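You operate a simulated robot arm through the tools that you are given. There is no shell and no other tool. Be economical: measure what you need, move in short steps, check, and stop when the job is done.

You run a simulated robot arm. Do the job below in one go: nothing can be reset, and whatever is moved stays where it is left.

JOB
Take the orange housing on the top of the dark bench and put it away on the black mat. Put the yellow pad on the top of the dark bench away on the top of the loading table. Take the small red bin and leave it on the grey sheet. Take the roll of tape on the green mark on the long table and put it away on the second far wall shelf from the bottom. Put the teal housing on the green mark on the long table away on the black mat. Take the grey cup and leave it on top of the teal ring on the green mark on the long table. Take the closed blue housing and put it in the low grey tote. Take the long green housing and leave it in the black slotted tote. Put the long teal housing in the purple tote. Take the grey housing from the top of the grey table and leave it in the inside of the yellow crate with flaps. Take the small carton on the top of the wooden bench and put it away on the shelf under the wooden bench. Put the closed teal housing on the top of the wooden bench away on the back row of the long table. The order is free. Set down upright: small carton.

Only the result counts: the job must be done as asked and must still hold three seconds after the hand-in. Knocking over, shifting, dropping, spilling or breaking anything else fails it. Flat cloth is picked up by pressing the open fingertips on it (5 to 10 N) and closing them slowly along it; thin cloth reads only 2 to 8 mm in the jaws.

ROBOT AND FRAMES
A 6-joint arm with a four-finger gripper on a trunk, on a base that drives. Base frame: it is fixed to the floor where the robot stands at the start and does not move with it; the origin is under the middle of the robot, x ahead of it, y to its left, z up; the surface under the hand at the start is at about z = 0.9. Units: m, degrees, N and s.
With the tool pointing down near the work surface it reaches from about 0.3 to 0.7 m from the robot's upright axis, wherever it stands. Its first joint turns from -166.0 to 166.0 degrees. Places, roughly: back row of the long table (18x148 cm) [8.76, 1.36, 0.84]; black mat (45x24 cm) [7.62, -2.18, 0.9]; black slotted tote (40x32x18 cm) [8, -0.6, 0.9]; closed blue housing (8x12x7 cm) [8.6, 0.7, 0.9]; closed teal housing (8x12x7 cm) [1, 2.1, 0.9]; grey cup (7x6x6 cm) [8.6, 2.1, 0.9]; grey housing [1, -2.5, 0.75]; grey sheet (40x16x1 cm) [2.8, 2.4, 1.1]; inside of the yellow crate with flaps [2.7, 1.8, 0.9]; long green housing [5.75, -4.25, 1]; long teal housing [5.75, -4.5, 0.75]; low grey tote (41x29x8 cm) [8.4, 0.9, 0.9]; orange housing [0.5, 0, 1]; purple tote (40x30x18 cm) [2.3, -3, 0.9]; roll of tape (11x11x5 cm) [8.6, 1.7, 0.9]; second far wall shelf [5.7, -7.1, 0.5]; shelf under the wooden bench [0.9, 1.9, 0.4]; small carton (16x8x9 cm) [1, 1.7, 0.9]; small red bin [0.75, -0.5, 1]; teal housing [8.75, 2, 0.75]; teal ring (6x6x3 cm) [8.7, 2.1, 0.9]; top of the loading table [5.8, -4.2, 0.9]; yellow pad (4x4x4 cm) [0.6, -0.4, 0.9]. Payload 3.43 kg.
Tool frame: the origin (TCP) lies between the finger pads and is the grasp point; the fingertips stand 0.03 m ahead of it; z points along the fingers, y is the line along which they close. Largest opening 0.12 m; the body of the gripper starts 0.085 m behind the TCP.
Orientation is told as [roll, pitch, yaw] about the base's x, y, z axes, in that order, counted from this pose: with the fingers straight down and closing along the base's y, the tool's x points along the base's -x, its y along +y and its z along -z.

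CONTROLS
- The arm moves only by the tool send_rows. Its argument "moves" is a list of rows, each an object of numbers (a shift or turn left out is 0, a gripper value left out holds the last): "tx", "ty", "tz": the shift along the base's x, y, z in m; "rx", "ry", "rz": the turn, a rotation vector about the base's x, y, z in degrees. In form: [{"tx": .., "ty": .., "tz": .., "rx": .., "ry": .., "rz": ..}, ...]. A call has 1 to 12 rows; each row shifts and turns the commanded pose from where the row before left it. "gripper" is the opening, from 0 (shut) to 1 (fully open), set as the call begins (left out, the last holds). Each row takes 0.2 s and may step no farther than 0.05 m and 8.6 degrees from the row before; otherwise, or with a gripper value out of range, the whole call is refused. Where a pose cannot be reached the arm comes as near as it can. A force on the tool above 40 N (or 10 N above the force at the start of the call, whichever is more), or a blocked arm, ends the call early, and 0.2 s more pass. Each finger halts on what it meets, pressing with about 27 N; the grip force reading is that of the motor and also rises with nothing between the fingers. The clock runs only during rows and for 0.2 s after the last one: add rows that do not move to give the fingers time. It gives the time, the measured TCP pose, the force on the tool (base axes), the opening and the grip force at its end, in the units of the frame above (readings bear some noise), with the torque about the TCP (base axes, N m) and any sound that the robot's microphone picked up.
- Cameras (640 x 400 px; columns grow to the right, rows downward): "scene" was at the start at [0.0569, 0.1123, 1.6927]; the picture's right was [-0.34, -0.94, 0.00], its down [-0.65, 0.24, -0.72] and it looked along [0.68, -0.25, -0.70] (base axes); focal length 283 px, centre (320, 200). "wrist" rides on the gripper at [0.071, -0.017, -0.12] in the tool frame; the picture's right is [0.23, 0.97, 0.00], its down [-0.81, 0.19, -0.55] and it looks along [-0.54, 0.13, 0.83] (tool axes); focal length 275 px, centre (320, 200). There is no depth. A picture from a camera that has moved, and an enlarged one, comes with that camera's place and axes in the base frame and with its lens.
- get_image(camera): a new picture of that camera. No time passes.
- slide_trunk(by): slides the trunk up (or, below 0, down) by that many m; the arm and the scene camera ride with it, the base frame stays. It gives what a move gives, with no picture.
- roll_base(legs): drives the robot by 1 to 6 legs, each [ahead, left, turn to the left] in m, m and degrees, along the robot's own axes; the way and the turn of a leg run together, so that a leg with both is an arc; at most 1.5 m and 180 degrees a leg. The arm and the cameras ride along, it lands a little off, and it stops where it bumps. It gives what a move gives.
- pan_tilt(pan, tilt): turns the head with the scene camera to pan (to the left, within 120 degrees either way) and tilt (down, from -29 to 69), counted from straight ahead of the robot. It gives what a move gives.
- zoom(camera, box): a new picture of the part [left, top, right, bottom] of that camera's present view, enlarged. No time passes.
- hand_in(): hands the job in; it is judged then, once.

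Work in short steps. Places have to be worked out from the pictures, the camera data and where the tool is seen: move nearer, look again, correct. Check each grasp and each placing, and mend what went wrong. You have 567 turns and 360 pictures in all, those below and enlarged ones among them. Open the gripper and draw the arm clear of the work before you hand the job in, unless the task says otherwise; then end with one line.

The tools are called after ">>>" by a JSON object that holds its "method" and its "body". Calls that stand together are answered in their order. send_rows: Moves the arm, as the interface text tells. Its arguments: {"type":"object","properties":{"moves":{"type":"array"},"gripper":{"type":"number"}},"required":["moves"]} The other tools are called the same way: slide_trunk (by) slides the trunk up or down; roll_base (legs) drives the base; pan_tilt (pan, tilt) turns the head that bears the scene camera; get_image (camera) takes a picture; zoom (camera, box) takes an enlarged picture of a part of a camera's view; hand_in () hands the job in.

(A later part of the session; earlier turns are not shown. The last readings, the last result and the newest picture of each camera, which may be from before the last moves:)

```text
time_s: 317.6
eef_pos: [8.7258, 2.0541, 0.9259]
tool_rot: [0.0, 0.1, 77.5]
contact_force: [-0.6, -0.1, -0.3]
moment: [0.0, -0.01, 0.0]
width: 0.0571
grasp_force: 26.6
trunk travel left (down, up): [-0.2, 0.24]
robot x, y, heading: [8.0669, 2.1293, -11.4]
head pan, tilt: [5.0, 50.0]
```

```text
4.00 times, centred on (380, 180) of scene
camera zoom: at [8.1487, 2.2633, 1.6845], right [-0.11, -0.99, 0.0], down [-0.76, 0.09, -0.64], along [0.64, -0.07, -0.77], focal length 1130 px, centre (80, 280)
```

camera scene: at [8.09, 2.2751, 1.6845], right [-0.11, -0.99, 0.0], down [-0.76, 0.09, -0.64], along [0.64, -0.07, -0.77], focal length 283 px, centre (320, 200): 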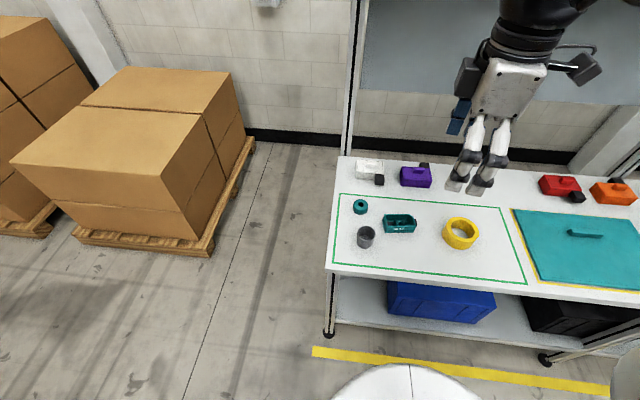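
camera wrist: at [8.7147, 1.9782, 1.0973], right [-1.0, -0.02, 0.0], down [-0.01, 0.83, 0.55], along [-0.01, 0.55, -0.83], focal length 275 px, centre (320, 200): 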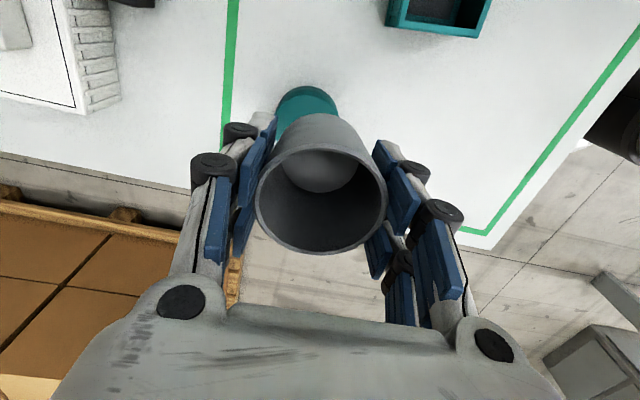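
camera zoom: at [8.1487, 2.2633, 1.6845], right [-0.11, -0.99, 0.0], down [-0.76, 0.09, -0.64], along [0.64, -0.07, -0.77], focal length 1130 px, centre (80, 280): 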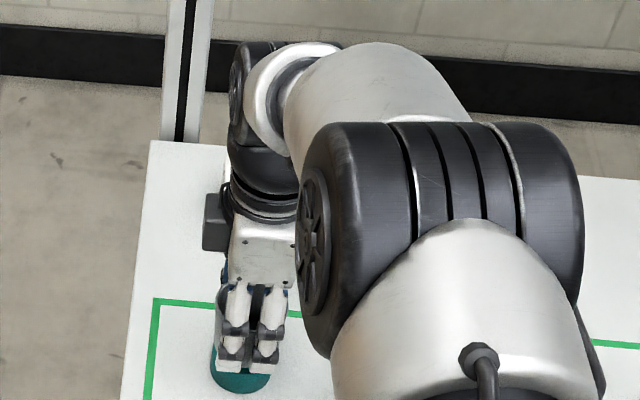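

Cup and ring align within 3 mm. I shift -0.0025 in x and lower gently to contact.

>>> {"method": "send_rows", "body": {"moves": [{"tx": -0.0025}, {"tz": -0.003}, {"tz": -0.002}, {"tz": -0.002}]}}

```text
time_s: 318.6
eef_pos: [8.7239, 2.0527, 0.9188]
tool_rot: [0.0, 0.1, 77.6]
contact_force: [-0.5, 0.3, -0.5]
moment: [0.0, 0.0, -0.03]
width: 0.0571
grasp_force: 27.0
trunk travel left (down, up): [-0.2, 0.24]
robot x, y, heading: [8.0634, 2.133, -11.4]
head pan, tilt: [5.0, 50.0]
```

>>> {"method": "send_rows", "body": {"moves": [{"tz": -0.002}, {"tz": -0.002}]}}

```text
time_s: 319.2
eef_pos: [8.7233, 2.0535, 0.9169]
tool_rot: [-0.1, 0.1, 77.6]
contact_force: [-1.2, -1.2, 13.5]
moment: [-0.04, 0.17, -0.03]
width: 0.0574
grasp_force: 26.9
trunk travel left (down, up): [-0.2, 0.24]
robot x, y, heading: [8.0627, 2.1298, -11.3]
head pan, tilt: [5.0, 50.0]
```

Contact at 13 N. I ease off slightly, open, and rise straight up.

>>> {"method": "send_rows", "body": {"moves": [{"tz": 0.0015}, {}]}}

>>> {"method": "send_rows", "body": {"moves": [{}, {}, {}, {"tz": 0.03}, {"tz": 0.04}, {"tz": 0.05}, {"tz": 0.05}, {"tz": 0.05}, {"tz": 0.05}], "gripper": 0.8}}

>>> {"method": "get_image", "body": {"camera": "wrist"}}

>>> {"method": "get_image", "body": {"camera": "scene"}}

```text
time_s: 319.8
eef_pos: [8.7228, 2.0533, 0.9167]
tool_rot: [-0.1, 0.1, 77.6]
contact_force: [3.0, -0.1, 10.1]
moment: [-0.01, -0.09, -0.02]
width: 0.0574
grasp_force: 26.6
trunk travel left (down, up): [-0.2, 0.24]
robot x, y, heading: [8.0651, 2.1315, -11.2]
head pan, tilt: [5.0, 50.0]
```

```text
time_s: 321.8
eef_pos: [8.7227, 2.0543, 1.1842]
tool_rot: [0.0, 0.1, 77.6]
contact_force: [-0.6, 0.2, -0.1]
moment: [-0.03, 0.0, -0.01]
width: 0.0961
grasp_force: 0.1
trunk travel left (down, up): [-0.2, 0.24]
robot x, y, heading: [8.0646, 2.1312, -11.5]
head pan, tilt: [5.0, 50.0]
```

```text
296 pictures are left
camera wrist: at [8.7234, 1.9809, 1.3047], right [-1.0, -0.02, 0.0], down [-0.01, 0.83, 0.55], along [-0.01, 0.55, -0.83], focal length 275 px, centre (320, 200)
```

wrist: 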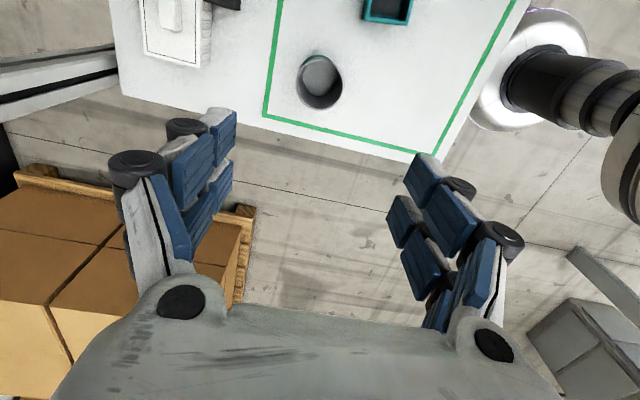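

```text
295 pictures are left
camera scene: at [8.1479, 2.2635, 1.6845], right [-0.11, -0.99, 0.0], down [-0.76, 0.09, -0.64], along [0.64, -0.07, -0.77], focal length 283 px, centre (320, 200)
```

scene: 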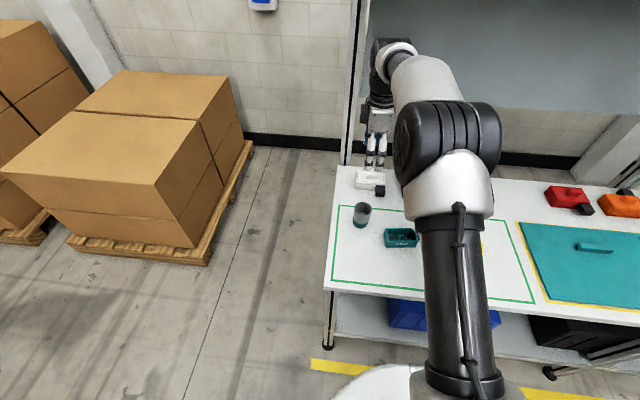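

The cup stands on the ring. Now the teal housing, about (8.63, 1.95): I move above it and look.

>>> {"method": "send_rows", "body": {"moves": [{"tx": -0.035, "ty": -0.03}, {"tx": -0.035, "ty": -0.03}, {"tx": -0.03, "ty": -0.035}, {}], "gripper": 1}}

>>> {"method": "get_image", "body": {"camera": "wrist"}}

```text
time_s: 322.8
eef_pos: [8.6238, 1.9596, 1.1847]
tool_rot: [0.1, 0.1, 77.7]
contact_force: [0.1, 0.9, 0.1]
moment: [-0.03, 0.03, -0.02]
width: 0.1199
grasp_force: 0.1
trunk travel left (down, up): [-0.2, 0.24]
robot x, y, heading: [8.0668, 2.1266, -11.6]
head pan, tilt: [5.0, 50.0]
```

```text
294 pictures are left
camera wrist: at [8.6248, 1.8869, 1.3058], right [-1.0, -0.02, 0.0], down [-0.01, 0.83, 0.55], along [-0.01, 0.55, -0.83], focal length 275 px, centre (320, 200)
```

wrist: 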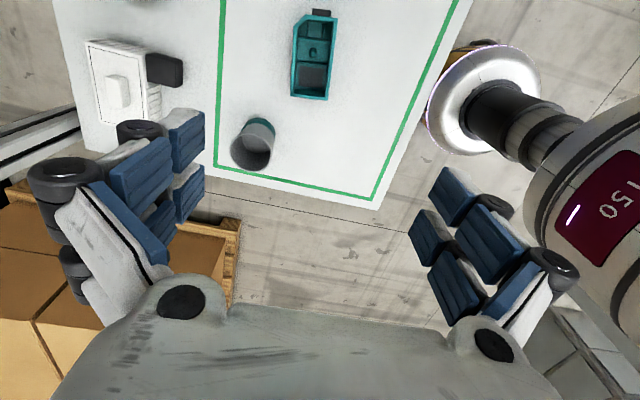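

The teal housing's centre is about (8.632, 1.934), long axis tilted -7°. I rotate +5°, centre and descend to 1.0.

>>> {"method": "send_rows", "body": {"moves": [{"tx": 0.008, "ty": -0.026, "rz": 5}, {"tz": -0.05}, {"tz": -0.05}, {"tz": -0.05}, {"tz": -0.035}], "gripper": 0.85}}

>>> {"method": "get_image", "body": {"camera": "wrist"}}

```text
time_s: 324.0
eef_pos: [8.6321, 1.9337, 0.9982]
tool_rot: [0.0, 0.1, 82.6]
contact_force: [0.2, 0.7, -0.3]
moment: [0.04, 0.0, 0.0]
width: 0.102
grasp_force: 0.2
trunk travel left (down, up): [-0.2, 0.24]
robot x, y, heading: [8.0686, 2.1294, -11.4]
head pan, tilt: [5.0, 50.0]
```

```text
293 pictures are left
camera wrist: at [8.6401, 1.8614, 1.1196], right [-0.99, -0.1, 0.0], down [-0.09, 0.83, 0.55], along [-0.06, 0.55, -0.83], focal length 275 px, centre (320, 200)
```

wrist: 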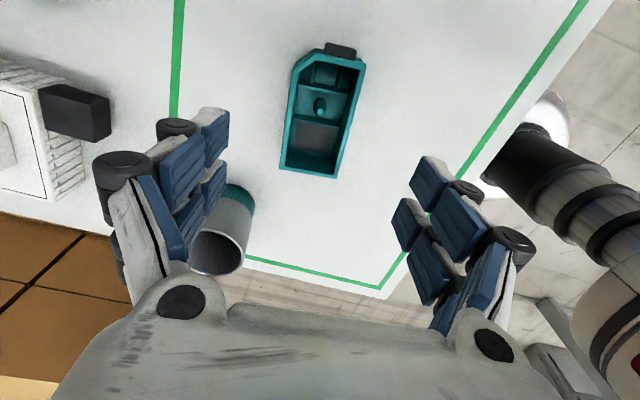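

Centred. I descend to z = 0.888 and close.

>>> {"method": "send_rows", "body": {"moves": [{"ty": 0.002, "tz": -0.04}, {"tz": -0.04}, {"tz": -0.02}, {"tz": -0.01}]}}

>>> {"method": "send_rows", "body": {"moves": [{}, {}, {}, {}, {}], "gripper": 0}}

>>> {"method": "send_rows", "body": {"moves": [{"tz": 0.02}, {"tz": 0.04}, {"tz": 0.05}, {"tz": 0.05}, {"tz": 0.05}, {"tz": 0.05}, {"tz": 0.05}]}}

>>> {"method": "get_image", "body": {"camera": "wrist"}}

>>> {"method": "get_image", "body": {"camera": "scene"}}

```text
time_s: 325.0
eef_pos: [8.6336, 1.9321, 0.8912]
tool_rot: [0.0, 0.0, 82.6]
contact_force: [-0.5, 0.1, -0.9]
moment: [-0.01, 0.0, -0.01]
width: 0.1019
grasp_force: 0.1
trunk travel left (down, up): [-0.2, 0.24]
robot x, y, heading: [8.0647, 2.1285, -11.5]
head pan, tilt: [5.0, 50.0]
```

```text
time_s: 326.2
eef_pos: [8.6323, 1.9334, 0.8913]
tool_rot: [0.0, 0.1, 82.6]
contact_force: [0.3, 0.5, 1.1]
moment: [-0.03, 0.0, -0.02]
width: 0.0535
grasp_force: 26.7
trunk travel left (down, up): [-0.2, 0.24]
robot x, y, heading: [8.0669, 2.1323, -11.3]
head pan, tilt: [5.0, 50.0]
```

```text
time_s: 327.8
eef_pos: [8.6288, 1.9342, 1.2028]
tool_rot: [0.1, 0.2, 82.6]
contact_force: [-0.3, 0.6, -2.0]
moment: [-0.02, -0.02, 0.02]
width: 0.0536
grasp_force: 26.8
trunk travel left (down, up): [-0.2, 0.24]
robot x, y, heading: [8.064, 2.1304, -11.6]
head pan, tilt: [5.0, 50.0]
```

```text
292 pictures are left
camera wrist: at [8.6367, 1.8624, 1.324], right [-0.99, -0.1, 0.0], down [-0.09, 0.83, 0.55], along [-0.06, 0.55, -0.83], focal length 275 px, centre (320, 200)
```

wrist: 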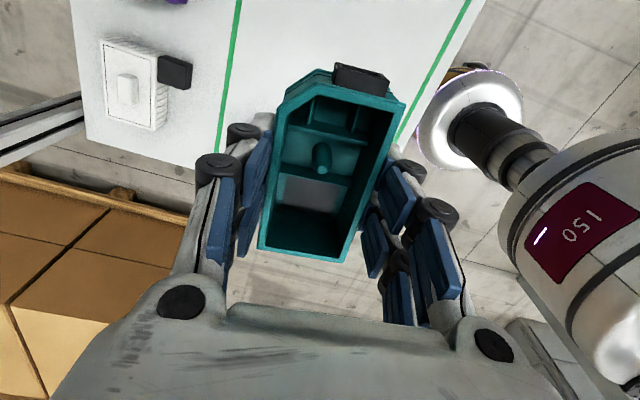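

```text
291 pictures are left
camera scene: at [8.1478, 2.2636, 1.6845], right [-0.11, -0.99, 0.0], down [-0.76, 0.09, -0.64], along [0.64, -0.07, -0.77], focal length 283 px, centre (320, 200)
```

scene: 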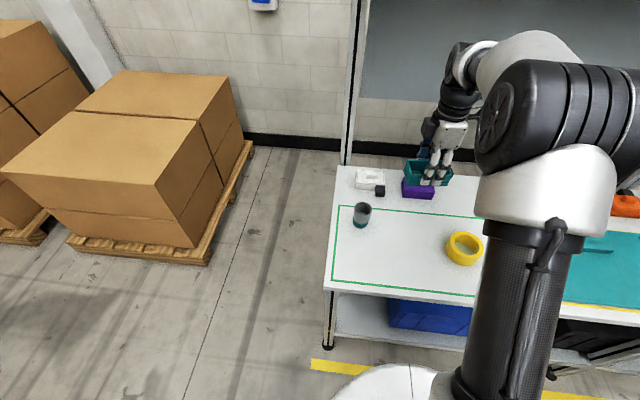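

Held at 53.6 mm. I raise and pull in the arm, then drive back to the mat table.

>>> {"method": "send_rows", "body": {"moves": [{"tz": 0.045}, {"tz": 0.045}, {"tz": 0.045}, {"tz": 0.045}, {"tx": -0.046, "ty": 0.016}, {"tx": -0.046, "ty": 0.016}, {"tx": -0.046, "ty": 0.016}, {"tx": -0.046, "ty": 0.016}]}}

>>> {"method": "roll_base", "body": {"legs": [[-0.4, 0, 0], [0, 0, -90.6], [1.45, 0, 0], [1.45, 0, 0], [1.39, 0, 0], [0, 0, 89.6]]}}

>>> {"method": "pan_tilt", "body": {"pan": 10, "tilt": 45}}

>>> {"method": "get_image", "body": {"camera": "scene"}}

```text
time_s: 329.6
eef_pos: [8.4458, 2.0, 1.3812]
tool_rot: [0.0, 0.1, 82.6]
contact_force: [0.5, -0.2, 0.0]
moment: [-0.02, -0.03, 0.01]
width: 0.0535
grasp_force: 27.0
trunk travel left (down, up): [-0.2, 0.24]
robot x, y, heading: [8.0602, 2.1321, -11.4]
head pan, tilt: [5.0, 50.0]
```

```text
time_s: 359.8
eef_pos: [7.151, -2.0961, 1.3812]
tool_rot: [0.0, 0.1, 82.6]
contact_force: [-0.3, 0.6, -1.4]
moment: [-0.01, -0.02, 0.02]
width: 0.0535
grasp_force: 27.1
trunk travel left (down, up): [-0.2, 0.24]
robot x, y, heading: [6.766, -1.9626, -11.5]
head pan, tilt: [5.0, 50.0]
```

```text
time_s: 360.4
eef_pos: [7.152, -2.0968, 1.3805]
tool_rot: [0.1, 0.2, 82.6]
contact_force: [0.2, 0.5, -2.0]
moment: [-0.01, -0.01, -0.01]
width: 0.0536
grasp_force: 27.1
trunk travel left (down, up): [-0.2, 0.24]
robot x, y, heading: [6.766, -1.9655, -11.2]
head pan, tilt: [10.0, 45.0]
```

```text
290 pictures are left
camera scene: at [6.858, -1.8256, 1.6914], right [-0.03, -1.0, 0.0], down [-0.71, 0.02, -0.71], along [0.71, -0.02, -0.71], focal length 283 px, centre (320, 200)
```

scene: 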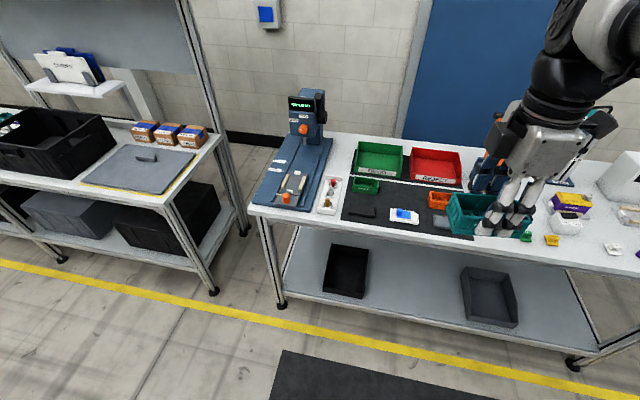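

Arrived accurately. I drive 0.3 m closer, then move over the free spot at (7.657, -2.165) and descend to 1.05.

>>> {"method": "roll_base", "body": {"legs": [[0.3, 0, 0]]}}

```text
time_s: 362.5
eef_pos: [7.4434, -2.1535, 1.3803]
tool_rot: [0.0, 0.1, 82.8]
contact_force: [-0.2, -0.4, -1.3]
moment: [0.03, 0.01, -0.01]
width: 0.0534
grasp_force: 27.2
trunk travel left (down, up): [-0.2, 0.24]
robot x, y, heading: [7.0566, -2.0222, -11.2]
head pan, tilt: [10.0, 45.0]
```

>>> {"method": "send_rows", "body": {"moves": [{"tx": 0.04, "ty": -0.003, "rz": -5}, {"tx": 0.04, "ty": -0.003}, {"tx": 0.04, "ty": -0.003}, {"tx": 0.03, "ty": -0.003}, {"tz": -0.05}, {"tz": -0.05}, {"tz": -0.05}, {"tz": -0.05}, {"tz": -0.05}, {"tz": -0.05}, {"tz": -0.03}]}}

>>> {"method": "get_image", "body": {"camera": "wrist"}}

>>> {"method": "get_image", "body": {"camera": "scene"}}

```text
time_s: 364.9
eef_pos: [7.5896, -2.1672, 1.0493]
tool_rot: [0.0, 0.1, 77.8]
contact_force: [0.4, -0.5, -2.3]
moment: [-0.03, 0.01, 0.01]
width: 0.0536
grasp_force: 27.5
trunk travel left (down, up): [-0.2, 0.24]
robot x, y, heading: [7.0604, -2.0251, -11.4]
head pan, tilt: [10.0, 45.0]
```

```text
289 pictures are left
camera wrist: at [7.5908, -2.2395, 1.17], right [-1.0, -0.02, 0.0], down [-0.02, 0.83, 0.55], along [-0.01, 0.55, -0.83], focal length 275 px, centre (320, 200)
```

wrist: 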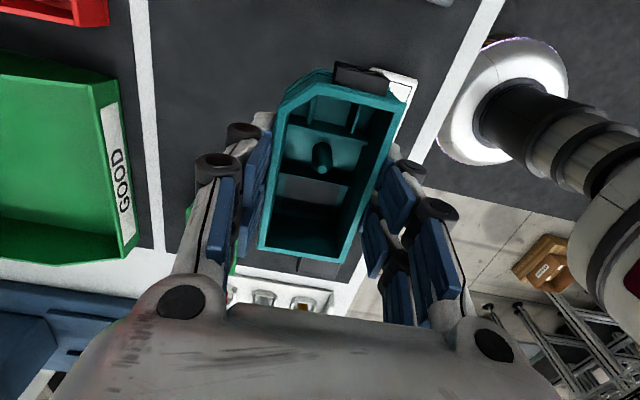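

```text
288 pictures are left
camera scene: at [7.1483, -1.8834, 1.6914], right [-0.02, -1.0, 0.0], down [-0.71, 0.02, -0.71], along [0.71, -0.02, -0.71], focal length 283 px, centre (320, 200)
```

scene: 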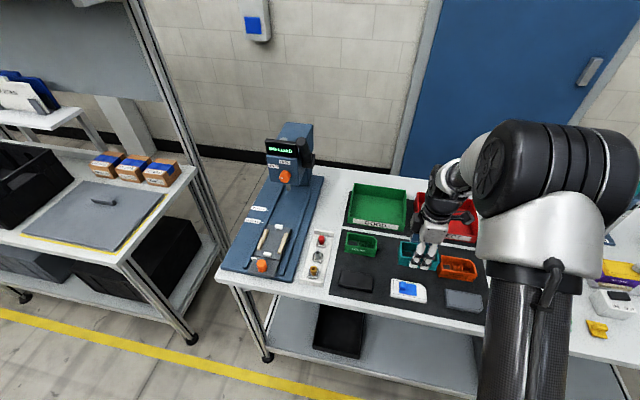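

Band between the white item (x ≤ 7.545) and far edge (7.75) is centred near 7.65. I shift over and lower to 0.955.

>>> {"method": "send_rows", "body": {"moves": [{"tx": 0.035, "ty": 0.003}, {"tx": 0.025, "ty": 0.002}, {"tz": -0.04}, {"tz": -0.04}, {"tz": -0.01}]}}

>>> {"method": "zoom", "body": {"camera": "scene", "box": [320, 210, 512, 330]}}

>>> {"method": "get_image", "body": {"camera": "wrist"}}

```text
time_s: 366.1
eef_pos: [7.6501, -2.1621, 0.9602]
tool_rot: [0.0, 0.0, 77.9]
contact_force: [0.6, 0.7, -1.3]
moment: [0.0, 0.0, 0.02]
width: 0.0537
grasp_force: 26.7
trunk travel left (down, up): [-0.2, 0.24]
robot x, y, heading: [7.0574, -2.022, -11.4]
head pan, tilt: [10.0, 45.0]
```

```text
3.33 times, centred on (416, 270) of scene
camera zoom: at [7.148, -1.8834, 1.6914], right [-0.02, -1.0, 0.0], down [-0.71, 0.02, -0.71], along [0.71, -0.02, -0.71], focal length 942 px, centre (0, -33)
```

zoom: 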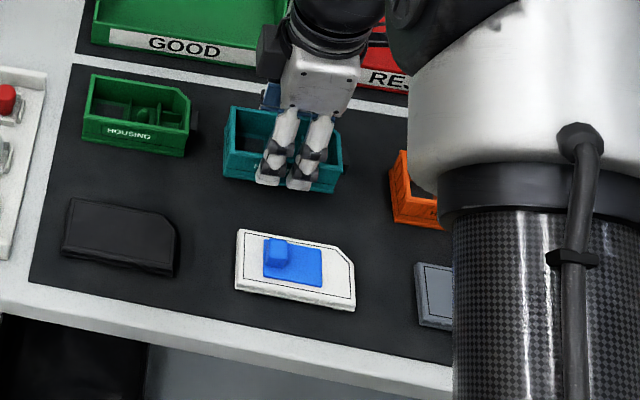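

```text
286 pictures are left
camera wrist: at [7.6529, -2.2352, 1.0823], right [-1.0, -0.02, 0.0], down [-0.02, 0.83, 0.55], along [-0.01, 0.55, -0.83], focal length 275 px, centre (320, 200)
```

wrist: 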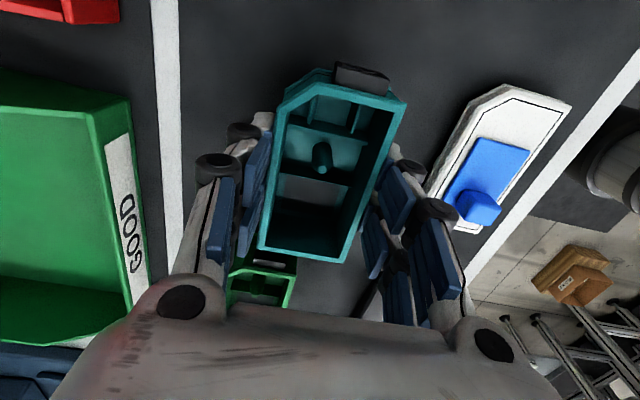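

Well placed between green and orange. I lower until contact.

>>> {"method": "send_rows", "body": {"moves": [{"tz": -0.005}, {"tz": -0.003}, {"tz": -0.003}]}}

```text
time_s: 366.9
eef_pos: [7.6514, -2.161, 0.9493]
tool_rot: [-0.1, 0.1, 77.7]
contact_force: [-0.1, -0.9, -0.7]
moment: [-0.02, 0.02, 0.02]
width: 0.0538
grasp_force: 27.1
trunk travel left (down, up): [-0.2, 0.24]
robot x, y, heading: [7.061, -2.0209, -11.2]
head pan, tilt: [10.0, 45.0]
```

>>> {"method": "send_rows", "body": {"moves": [{"tz": -0.003}, {"tz": -0.002}]}}

```text
time_s: 367.5
eef_pos: [7.6534, -2.1602, 0.9455]
tool_rot: [0.0, 0.0, 77.9]
contact_force: [-0.6, -1.3, -0.4]
moment: [-0.01, -0.02, 0.01]
width: 0.0538
grasp_force: 27.5
trunk travel left (down, up): [-0.2, 0.24]
robot x, y, heading: [7.0631, -2.0255, -11.4]
head pan, tilt: [10.0, 45.0]
```

>>> {"method": "send_rows", "body": {"moves": [{"tz": -0.002}, {"tz": -0.002}]}}

```text
time_s: 368.1
eef_pos: [7.6522, -2.1618, 0.9441]
tool_rot: [-0.1, 0.1, 77.9]
contact_force: [-5.0, -1.5, 23.6]
moment: [0.0, 0.18, 0.02]
width: 0.0537
grasp_force: 27.0
trunk travel left (down, up): [-0.2, 0.24]
robot x, y, heading: [7.0589, -2.0225, -11.1]
head pan, tilt: [10.0, 45.0]
```

Contact; I open and rise.

>>> {"method": "send_rows", "body": {"moves": [{"tz": 0.001}, {}, {}, {}, {"tz": 0.03}, {"tz": 0.04}, {"tz": 0.05}, {"tz": 0.05}, {"tz": 0.05}, {"tz": 0.05}, {"tz": 0.05}], "gripper": 0.65}}

>>> {"method": "zoom", "body": {"camera": "scene", "box": [320, 210, 512, 330]}}

```text
time_s: 370.5
eef_pos: [7.6524, -2.1616, 1.2639]
tool_rot: [0.1, 0.1, 77.9]
contact_force: [-0.1, 0.0, 0.0]
moment: [0.03, -0.02, -0.04]
width: 0.078
grasp_force: 0.1
trunk travel left (down, up): [-0.2, 0.24]
robot x, y, heading: [7.0582, -2.0222, -11.3]
head pan, tilt: [10.0, 45.0]
```

```text
3.33 times, centred on (416, 270) of scene
camera zoom: at [7.1471, -1.8833, 1.6914], right [-0.02, -1.0, 0.0], down [-0.71, 0.02, -0.71], along [0.71, -0.02, -0.71], focal length 942 px, centre (0, -33)
```

zoom: 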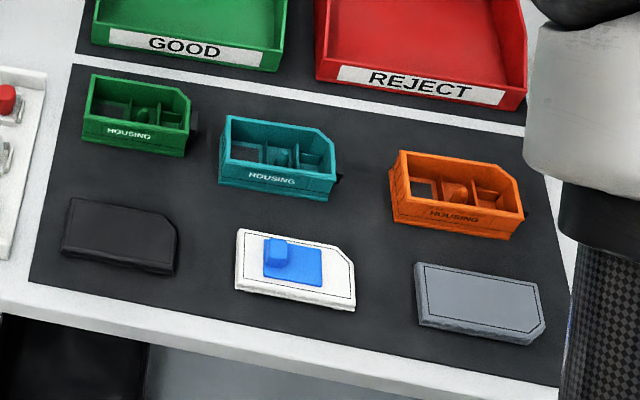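

Both housings are on the mat. Next the closed blue housing: retract, drive along the aisle by 3.0 m.

>>> {"method": "send_rows", "body": {"moves": [{"tz": 0.045}, {"tz": 0.045}, {"tz": 0.03}, {"tx": -0.046, "ty": 0.01}, {"tx": -0.046, "ty": 0.01}, {"tx": -0.046, "ty": 0.01}, {"tx": -0.046, "ty": 0.01}], "gripper": 1}}

>>> {"method": "roll_base", "body": {"legs": [[-0.3, 0, 0], [0, 0, 88.6], [1.5, 0, 0], [1.5, 0, 0], [0, 0, -89.5]]}}

>>> {"method": "pan_tilt", "body": {"pan": 5, "tilt": 45}}

>>> {"method": "get_image", "body": {"camera": "scene"}}

```text
time_s: 372.1
eef_pos: [7.4663, -2.124, 1.3796]
tool_rot: [-0.1, 0.1, 77.8]
contact_force: [-1.3, 0.2, -0.7]
moment: [-0.05, 0.0, 0.0]
width: 0.1201
grasp_force: 0.1
trunk travel left (down, up): [-0.2, 0.24]
robot x, y, heading: [7.0579, -2.024, -11.0]
head pan, tilt: [10.0, 45.0]
```

```text
time_s: 395.7
eef_pos: [7.7747, 0.8202, 1.3797]
tool_rot: [0.0, 0.1, 75.1]
contact_force: [-0.3, -0.2, 0.5]
moment: [-0.02, 0.03, 0.01]
width: 0.1201
grasp_force: 0.1
trunk travel left (down, up): [-0.2, 0.24]
robot x, y, heading: [7.3673, 0.9377, -13.8]
head pan, tilt: [10.0, 45.0]
```

```text
time_s: 396.4
eef_pos: [7.7735, 0.8208, 1.3798]
tool_rot: [0.0, 0.1, 75.0]
contact_force: [-0.4, -0.6, 0.3]
moment: [0.02, -0.03, 0.01]
width: 0.1204
grasp_force: 0.1
trunk travel left (down, up): [-0.2, 0.24]
robot x, y, heading: [7.3676, 0.9399, -13.9]
head pan, tilt: [5.0, 45.0]
```

```text
284 pictures are left
camera scene: at [7.464, 1.0696, 1.6914], right [-0.15, -0.99, 0.0], down [-0.7, 0.11, -0.71], along [0.7, -0.11, -0.71], focal length 283 px, centre (320, 200)
```

scene: 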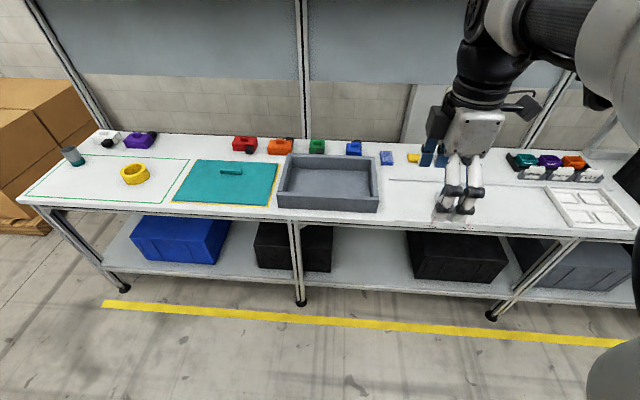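

>>> {"method": "zoom", "body": {"camera": "scene", "box": [220, 110, 460, 260]}}

```text
2.67 times, centred on (340, 185) of scene
camera zoom: at [7.464, 1.0696, 1.6914], right [-0.15, -0.99, 0.0], down [-0.7, 0.11, -0.71], along [0.7, -0.11, -0.71], focal length 754 px, centre (267, 240)
```

zoom: 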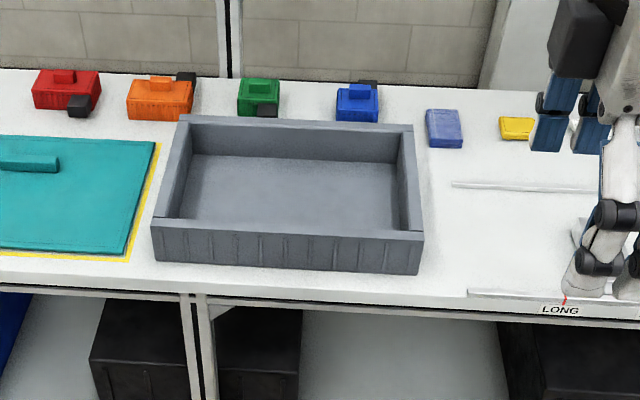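

The closed blue housing is at about (8.57, 0.73), behind the tote, 0.42 m from the table edge. I drive in close (to 0.28 m from the edge).

>>> {"method": "roll_base", "body": {"legs": [[0, 0.06, 1.2], [0.5, 0, 0]]}}

>>> {"method": "get_image", "body": {"camera": "wrist"}}

>>> {"method": "get_image", "body": {"camera": "scene"}}

```text
time_s: 399.9
eef_pos: [8.2916, 0.7829, 1.3802]
tool_rot: [0.1, 0.1, 77.0]
contact_force: [0.3, 0.4, -0.4]
moment: [0.04, 0.02, -0.01]
width: 0.1199
grasp_force: 0.1
trunk travel left (down, up): [-0.2, 0.24]
robot x, y, heading: [7.8859, 0.8891, -11.9]
head pan, tilt: [5.0, 45.0]
```

```text
282 pictures are left
camera wrist: at [8.2934, 0.7109, 1.5012], right [-1.0, -0.01, 0.0], down [0.0, 0.83, 0.55], along [0.0, 0.55, -0.83], focal length 275 px, centre (320, 200)
```

wrist: 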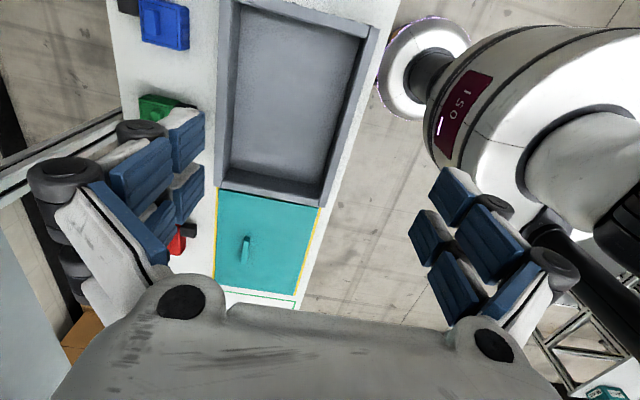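

```text
281 pictures are left
camera scene: at [7.9744, 1.0216, 1.6914], right [-0.12, -0.99, 0.0], down [-0.7, 0.09, -0.71], along [0.7, -0.09, -0.71], focal length 283 px, centre (320, 200)
```

scene: 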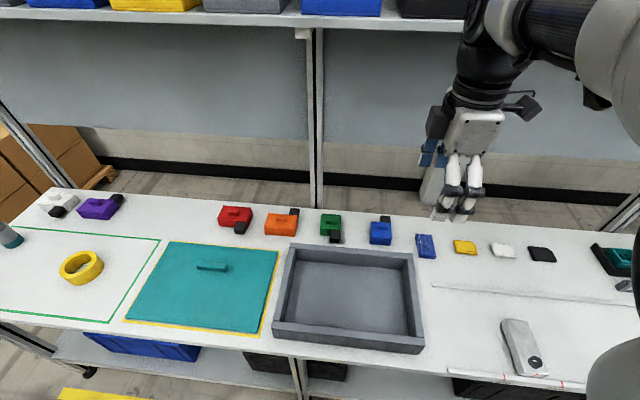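

>>> {"method": "roll_base", "body": {"legs": [[0.04, 0, 0]]}}

>>> {"method": "send_rows", "body": {"moves": [{"tz": -0.05}, {"tz": -0.05}, {"tz": -0.05}, {"tx": 0.048, "ty": -0.01}, {"tx": 0.048, "ty": -0.01}, {"tx": 0.048, "ty": -0.01}, {"tx": 0.048, "ty": -0.01}, {"tx": 0.04, "ty": -0.01}, {"tz": -0.03}]}}

>>> {"method": "get_image", "body": {"camera": "wrist"}}

```text
time_s: 400.8
eef_pos: [8.333, 0.776, 1.3784]
tool_rot: [0.1, 0.1, 77.1]
contact_force: [0.0, -0.1, -0.4]
moment: [0.03, 0.08, 0.04]
width: 0.1197
grasp_force: 0.1
trunk travel left (down, up): [-0.2, 0.24]
robot x, y, heading: [7.9218, 0.8808, -11.9]
head pan, tilt: [5.0, 45.0]
```

```text
time_s: 402.8
eef_pos: [8.564, 0.7267, 1.201]
tool_rot: [0.1, 0.1, 77.2]
contact_force: [-0.6, 0.0, -0.7]
moment: [0.0, -0.06, 0.05]
width: 0.1201
grasp_force: 0.1
trunk travel left (down, up): [-0.2, 0.24]
robot x, y, heading: [7.919, 0.883, -12.0]
head pan, tilt: [5.0, 45.0]
```

```text
280 pictures are left
camera wrist: at [8.5655, 0.6535, 1.3214], right [-1.0, -0.01, 0.0], down [0.0, 0.83, 0.55], along [0.0, 0.55, -0.83], focal length 275 px, centre (320, 200)
```

wrist: 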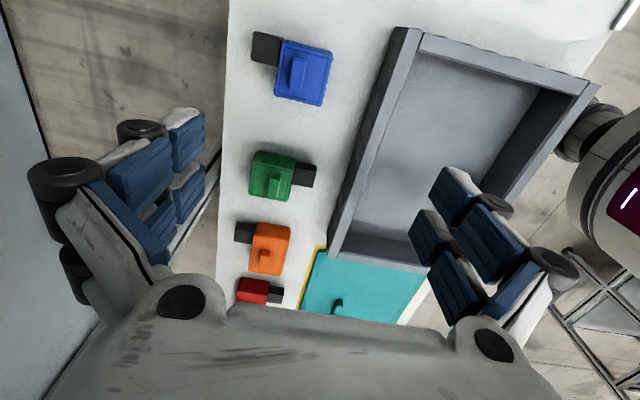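

The blue housing's body is about 8×8 cm with a connector at the back, so I grip it across the table direction: turn the tool -90° and look again.

>>> {"method": "send_rows", "body": {"moves": [{"rz": -8.2}, {"rz": -8.2}, {"rz": -8.2}, {"rz": -8.2}, {"rz": -8.2}, {"rz": -8.2}, {"rz": -8.2}, {"rz": -8.2}, {"rz": -8.2}, {"rz": -8.2}, {"rz": -7.5, "tx": 0.02, "ty": -0.008}]}}

>>> {"method": "get_image", "body": {"camera": "wrist"}}

```text
time_s: 405.2
eef_pos: [8.5829, 0.7173, 1.1998]
tool_rot: [0.1, 0.2, -12.6]
contact_force: [0.2, 0.0, -0.8]
moment: [0.03, 0.04, -0.03]
width: 0.12
grasp_force: 0.0
trunk travel left (down, up): [-0.2, 0.24]
robot x, y, heading: [7.9218, 0.8813, -11.9]
head pan, tilt: [5.0, 45.0]
```

```text
279 pictures are left
camera wrist: at [8.5106, 0.7164, 1.3211], right [-0.01, 1.0, 0.0], down [0.84, 0.01, 0.55], along [0.55, 0.01, -0.84], focal length 275 px, centre (320, 200)
```

wrist: 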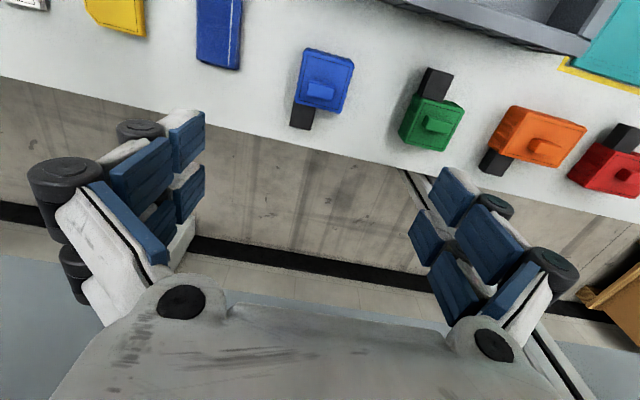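

>>> {"method": "send_rows", "body": {"moves": [{"tx": 0.005, "ty": 0.005}, {"tz": -0.05}, {"tz": -0.05}, {"tz": -0.05}, {"tz": -0.03}]}}

>>> {"method": "get_image", "body": {"camera": "wrist"}}

```text
time_s: 406.4
eef_pos: [8.5883, 0.7254, 1.0186]
tool_rot: [0.1, 0.2, -12.4]
contact_force: [-0.6, 0.5, 0.4]
moment: [-0.01, 0.0, 0.02]
width: 0.12
grasp_force: 0.1
trunk travel left (down, up): [-0.2, 0.24]
robot x, y, heading: [7.9207, 0.8827, -12.0]
head pan, tilt: [5.0, 45.0]
```

```text
278 pictures are left
camera wrist: at [8.5153, 0.7251, 1.1399], right [-0.02, 1.0, 0.0], down [0.83, 0.01, 0.55], along [0.55, 0.01, -0.83], focal length 275 px, centre (320, 200)
```

wrist: 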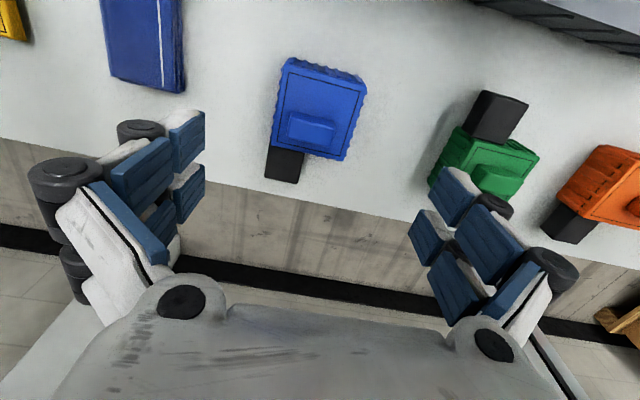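

Aligned in yaw (-12.5°) and centred. I descend to z = 0.886 and close.

>>> {"method": "send_rows", "body": {"moves": [{"tx": -0.002, "ty": -0.001, "tz": -0.045}, {"tz": -0.04}, {"tz": -0.03}, {"tz": -0.017}]}}

>>> {"method": "send_rows", "body": {"moves": [{}, {}, {}, {}, {}], "gripper": 0}}

>>> {"method": "get_image", "body": {"camera": "wrist"}}

```text
time_s: 407.4
eef_pos: [8.5832, 0.7205, 0.8868]
tool_rot: [0.2, 0.1, -12.5]
contact_force: [0.1, -0.4, 1.0]
moment: [0.0, 0.01, 0.0]
width: 0.1198
grasp_force: 0.0
trunk travel left (down, up): [-0.2, 0.24]
robot x, y, heading: [7.9213, 0.8844, -11.8]
head pan, tilt: [5.0, 45.0]
```

```text
time_s: 408.6
eef_pos: [8.5843, 0.7192, 0.8874]
tool_rot: [0.1, 0.1, -12.3]
contact_force: [0.7, 1.1, 2.5]
moment: [-0.01, 0.07, -0.03]
width: 0.0716
grasp_force: 26.8
trunk travel left (down, up): [-0.2, 0.24]
robot x, y, heading: [7.9225, 0.8802, -11.9]
head pan, tilt: [5.0, 45.0]
```

```text
277 pictures are left
camera wrist: at [8.5113, 0.7204, 1.0088], right [-0.02, 1.0, 0.0], down [0.83, 0.01, 0.55], along [0.55, 0.01, -0.83], focal length 275 px, centre (320, 200)
```

wrist: 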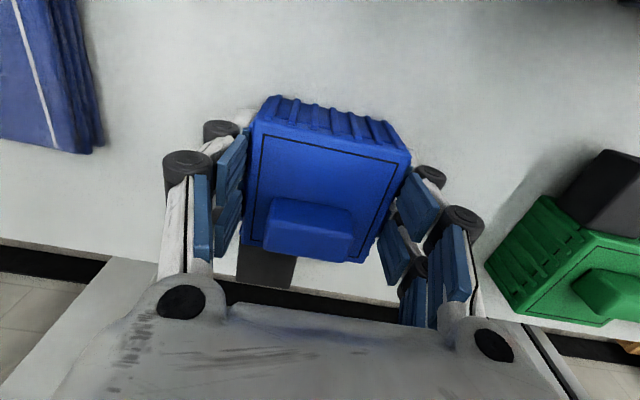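

Gripped at 71.6 mm. I lift it, carry it over the tote centre (8.37, 0.88) and look.

>>> {"method": "send_rows", "body": {"moves": [{"tz": 0.03}, {"tz": 0.04}, {"tz": 0.04}, {"tz": 0.04}, {"tx": -0.0365, "ty": 0.0277}, {"tx": -0.0365, "ty": 0.0277}, {"tx": -0.0365, "ty": 0.0277}, {"tx": -0.0365, "ty": 0.0277}, {"tx": -0.0365, "ty": 0.0277}, {"tx": -0.0365, "ty": 0.0277}, {}]}}

>>> {"method": "get_image", "body": {"camera": "wrist"}}

>>> {"method": "get_image", "body": {"camera": "scene"}}

```text
time_s: 411.0
eef_pos: [8.3664, 0.8867, 1.0417]
tool_rot: [0.1, 0.1, -12.4]
contact_force: [0.4, 0.2, -2.0]
moment: [0.03, 0.04, 0.03]
width: 0.0719
grasp_force: 26.8
trunk travel left (down, up): [-0.2, 0.24]
robot x, y, heading: [7.9251, 0.8801, -12.1]
head pan, tilt: [5.0, 45.0]
```

```text
276 pictures are left
camera wrist: at [8.2934, 0.8867, 1.1629], right [-0.01, 1.0, 0.0], down [0.83, 0.01, 0.55], along [0.55, 0.01, -0.83], focal length 275 px, centre (320, 200)
```

wrist: 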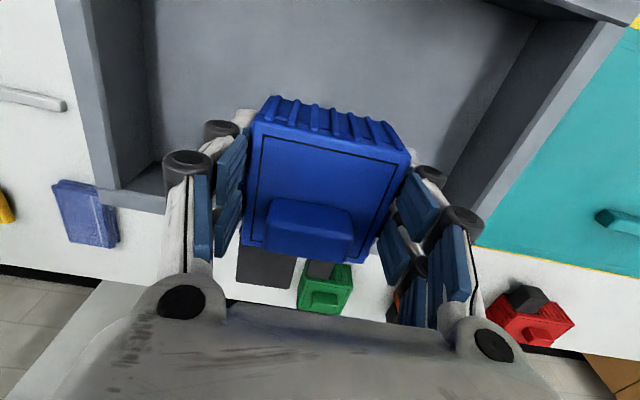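

```text
275 pictures are left
camera scene: at [8.0129, 1.0131, 1.6913], right [-0.12, -0.99, 0.0], down [-0.7, 0.09, -0.71], along [0.7, -0.09, -0.71], focal length 283 px, centre (320, 200)
```

scene: 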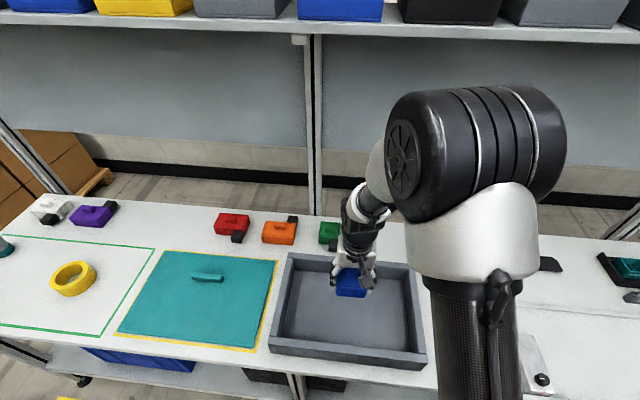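

The back wall is at x ≈ 8.47, so I shift -0.05 to centre it, then lower to near the floor.

>>> {"method": "send_rows", "body": {"moves": [{"tx": -0.048, "ty": 0.004}, {"tz": -0.04}, {"tz": -0.04}, {"tz": -0.04}, {"tz": -0.015}]}}

```text
time_s: 412.2
eef_pos: [8.3185, 0.8917, 0.9044]
tool_rot: [0.1, 0.0, -12.4]
contact_force: [-0.4, 0.0, -1.1]
moment: [0.0, 0.0, -0.03]
width: 0.0714
grasp_force: 27.5
trunk travel left (down, up): [-0.2, 0.24]
robot x, y, heading: [7.9246, 0.8815, -11.9]
head pan, tilt: [5.0, 45.0]
```

>>> {"method": "send_rows", "body": {"moves": [{"tz": -0.003}, {"tz": -0.003}, {"tz": -0.003}]}}

```text
time_s: 413.0
eef_pos: [8.3193, 0.8911, 0.8935]
tool_rot: [0.1, 0.0, -12.6]
contact_force: [-2.6, -2.2, 10.3]
moment: [-0.28, 0.08, -0.05]
width: 0.0718
grasp_force: 26.3
trunk travel left (down, up): [-0.2, 0.24]
robot x, y, heading: [7.9271, 0.8845, -11.9]
head pan, tilt: [5.0, 45.0]
```

Contact on the tote floor. I release and rise.

>>> {"method": "send_rows", "body": {"moves": [{}, {}, {}, {"tz": 0.03}, {"tz": 0.04}, {"tz": 0.05}, {"tz": 0.05}, {"tz": 0.05}, {"tz": 0.05}, {"tz": 0.05}], "gripper": 0.85}}

>>> {"method": "get_image", "body": {"camera": "wrist"}}

```text
time_s: 415.2
eef_pos: [8.3186, 0.8953, 1.2117]
tool_rot: [-0.1, 0.1, -12.4]
contact_force: [0.2, -0.3, 0.7]
moment: [0.02, -0.01, 0.03]
width: 0.1024
grasp_force: 0.1
trunk travel left (down, up): [-0.2, 0.24]
robot x, y, heading: [7.9234, 0.881, -12.1]
head pan, tilt: [5.0, 45.0]
```

```text
274 pictures are left
camera wrist: at [8.2462, 0.8945, 1.3335], right [-0.02, 1.0, 0.0], down [0.83, 0.01, 0.55], along [0.55, 0.01, -0.83], focal length 275 px, centre (320, 200)
```

wrist: 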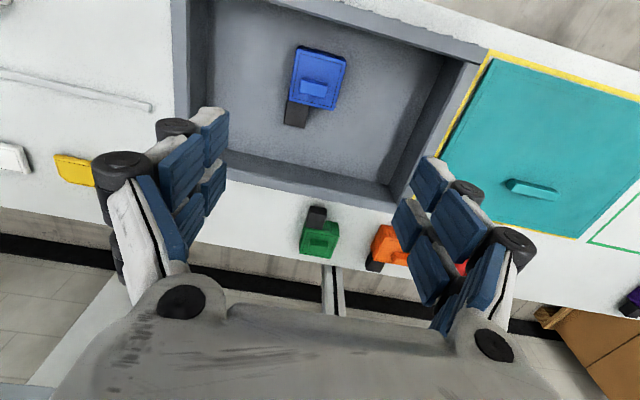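

The closed blue housing lies in the tote. Next the roll of tape: back off slightly, slide 0.98 m left along the table.

>>> {"method": "send_rows", "body": {"moves": [{"tz": 0.05}, {"tz": 0.05}, {"tz": 0.05}], "gripper": 1}}

>>> {"method": "roll_base", "body": {"legs": [[-0.13, 0, -0.6], [0, 0.98, 0]]}}

>>> {"method": "get_image", "body": {"camera": "scene"}}

>>> {"method": "get_image", "body": {"camera": "wrist"}}

```text
time_s: 416.0
eef_pos: [8.3182, 0.8906, 1.3642]
tool_rot: [0.1, 0.1, -12.5]
contact_force: [1.1, -0.1, -0.1]
moment: [0.02, -0.05, -0.01]
width: 0.1197
grasp_force: 0.0
trunk travel left (down, up): [-0.2, 0.24]
robot x, y, heading: [7.9224, 0.884, -12.0]
head pan, tilt: [5.0, 45.0]
```

```text
time_s: 422.0
eef_pos: [8.4062, 1.8755, 1.3635]
tool_rot: [0.1, 0.1, -12.8]
contact_force: [0.0, 0.7, 1.2]
moment: [0.0, 0.0, -0.02]
width: 0.1198
grasp_force: 0.0
trunk travel left (down, up): [-0.2, 0.24]
robot x, y, heading: [8.0079, 1.8696, -12.2]
head pan, tilt: [5.0, 45.0]
```

```text
273 pictures are left
camera scene: at [8.0985, 1.9992, 1.6913], right [-0.13, -0.99, 0.0], down [-0.7, 0.09, -0.71], along [0.7, -0.09, -0.71], focal length 283 px, centre (320, 200)
```

scene: 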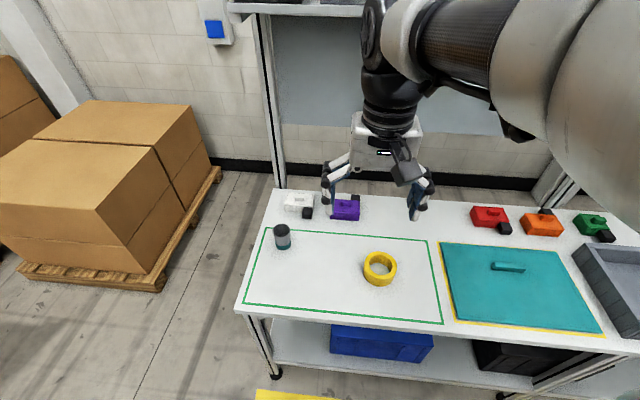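

```text
272 pictures are left
camera wrist: at [8.3325, 1.8748, 1.4847], right [-0.01, 1.0, 0.0], down [0.83, 0.01, 0.55], along [0.55, 0.01, -0.83], focal length 275 px, centre (320, 200)
```

wrist: 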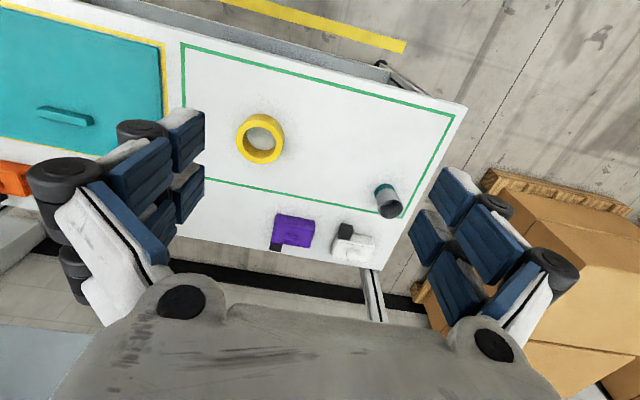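

The tape is at (8.559, 1.746). For the low shelf I'll need a forward-tilted tool, so I will grasp it across its diameter with the tool pitched about 45°. First I move above it.

>>> {"method": "send_rows", "body": {"moves": [{"tx": 0.0306, "ty": -0.026}, {"tx": 0.0306, "ty": -0.026}, {"tx": 0.0306, "ty": -0.026}, {"tx": 0.0306, "ty": -0.026}, {"tx": 0.0306, "ty": -0.026}, {"tz": -0.04}, {"tz": -0.04}, {"tz": -0.04}, {"tz": -0.04}, {"tz": -0.04}]}}

>>> {"method": "get_image", "body": {"camera": "wrist"}}

```text
time_s: 424.2
eef_pos: [8.5563, 1.7453, 1.1612]
tool_rot: [0.2, 0.1, -12.8]
contact_force: [-0.4, 0.6, -1.1]
moment: [0.04, 0.02, 0.01]
width: 0.1199
grasp_force: 0.1
trunk travel left (down, up): [-0.2, 0.24]
robot x, y, heading: [8.0095, 1.8644, -12.6]
head pan, tilt: [5.0, 45.0]
```

```text
271 pictures are left
camera wrist: at [8.4836, 1.7435, 1.2823], right [-0.01, 1.0, 0.0], down [0.83, 0.01, 0.55], along [0.55, 0.01, -0.83], focal length 275 px, centre (320, 200)
```

wrist: 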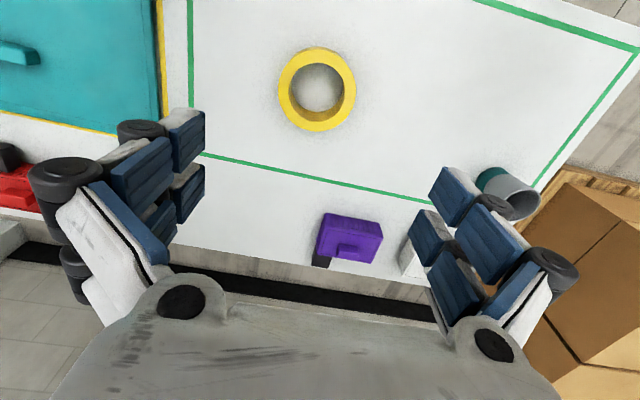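

Roll centre refined to (8.564, 1.742), diameter about 0.10. I tilt the tool 45° forward about the closing axis and check.

>>> {"method": "send_rows", "body": {"moves": [{"rx": -1.66, "ry": -7.31}, {"rx": -1.66, "ry": -7.31}, {"rx": -1.66, "ry": -7.31}, {"rx": -1.66, "ry": -7.31}, {"rx": -1.66, "ry": -7.31}, {"rx": -1.66, "ry": -7.31}, {"tz": -0.05}, {"tz": -0.05}, {}]}}

>>> {"method": "get_image", "body": {"camera": "wrist"}}

>>> {"method": "get_image", "body": {"camera": "scene"}}

```text
time_s: 426.2
eef_pos: [8.5589, 1.7447, 1.0642]
tool_rot: [0.0, -44.9, -12.9]
contact_force: [-0.3, -0.5, -0.2]
moment: [0.01, 0.0, 0.03]
width: 0.1198
grasp_force: 0.0
trunk travel left (down, up): [-0.2, 0.24]
robot x, y, heading: [8.01, 1.868, -12.2]
head pan, tilt: [5.0, 45.0]
```

```text
270 pictures are left
camera wrist: at [8.423, 1.7588, 1.0998], right [0.06, 0.99, -0.16], down [0.22, 0.15, 0.96], along [0.97, -0.09, -0.21], focal length 275 px, centre (320, 200)
```

wrist: 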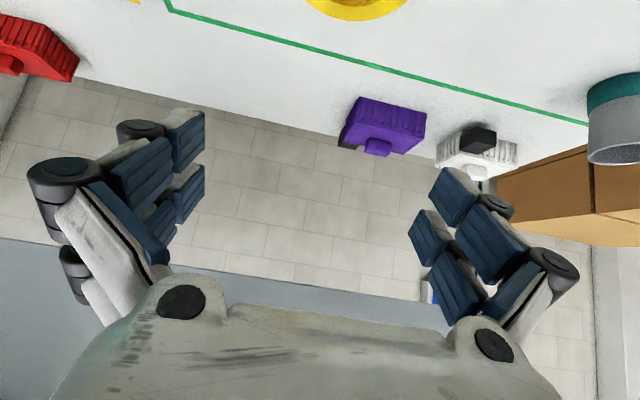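

```text
269 pictures are left
camera scene: at [8.0979, 1.9988, 1.6915], right [-0.13, -0.99, 0.0], down [-0.7, 0.09, -0.71], along [0.7, -0.09, -0.71], focal length 283 px, centre (320, 200)
```

scene: 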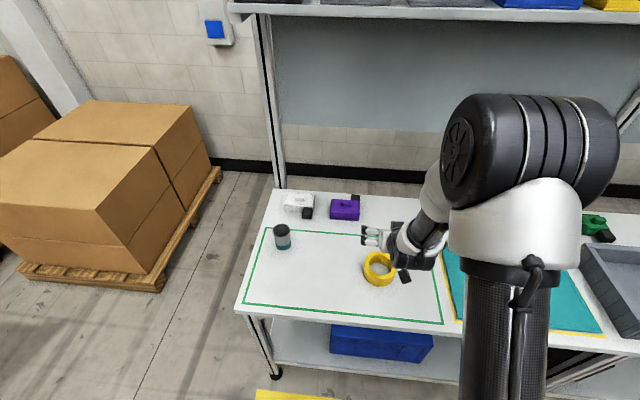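

Tilted as intended. I shift to (8.564, 1.742) and descend to 0.93 to check straddling.

>>> {"method": "send_rows", "body": {"moves": [{"tx": 0.005, "ty": -0.003, "tz": -0.04}, {"tz": -0.04}, {"tz": -0.04}, {"tz": -0.014}, {}]}}

>>> {"method": "get_image", "body": {"camera": "wrist"}}

>>> {"method": "zoom", "body": {"camera": "scene", "box": [320, 210, 480, 310]}}

```text
time_s: 427.4
eef_pos: [8.5646, 1.7426, 0.9287]
tool_rot: [-0.1, -44.8, -12.8]
contact_force: [-0.3, -0.2, 0.5]
moment: [0.02, 0.02, 0.02]
width: 0.1202
grasp_force: 0.0
trunk travel left (down, up): [-0.2, 0.24]
robot x, y, heading: [8.0081, 1.8673, -12.2]
head pan, tilt: [5.0, 45.0]
```

```text
268 pictures are left
camera wrist: at [8.4289, 1.7565, 0.9643], right [0.06, 0.99, -0.16], down [0.22, 0.15, 0.96], along [0.97, -0.09, -0.21], focal length 275 px, centre (320, 200)
```

wrist: 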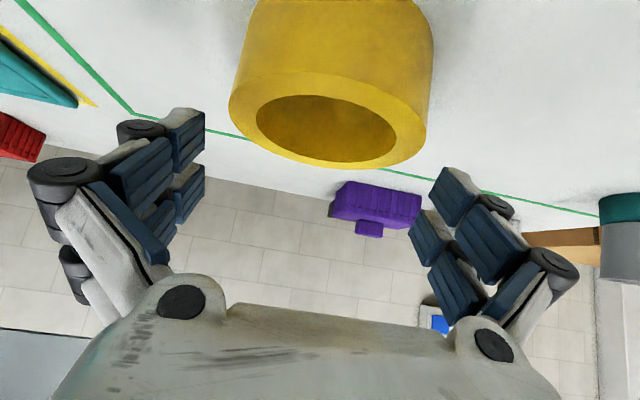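

```text
4.00 times, centred on (400, 260) of scene
camera zoom: at [8.0984, 1.9987, 1.6914], right [-0.13, -0.99, 0.0], down [-0.7, 0.09, -0.71], along [0.7, -0.09, -0.71], focal length 1130 px, centre (0, -40)
```

zoom: 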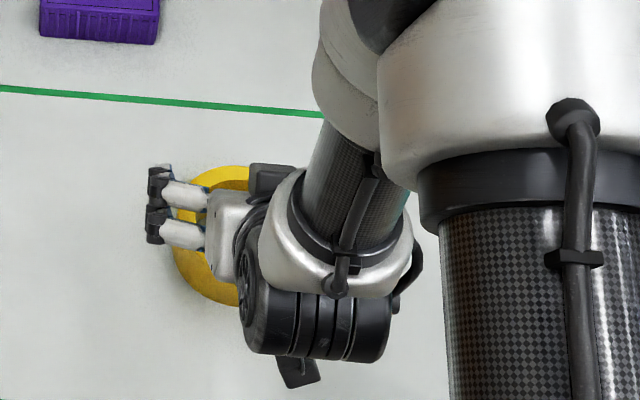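

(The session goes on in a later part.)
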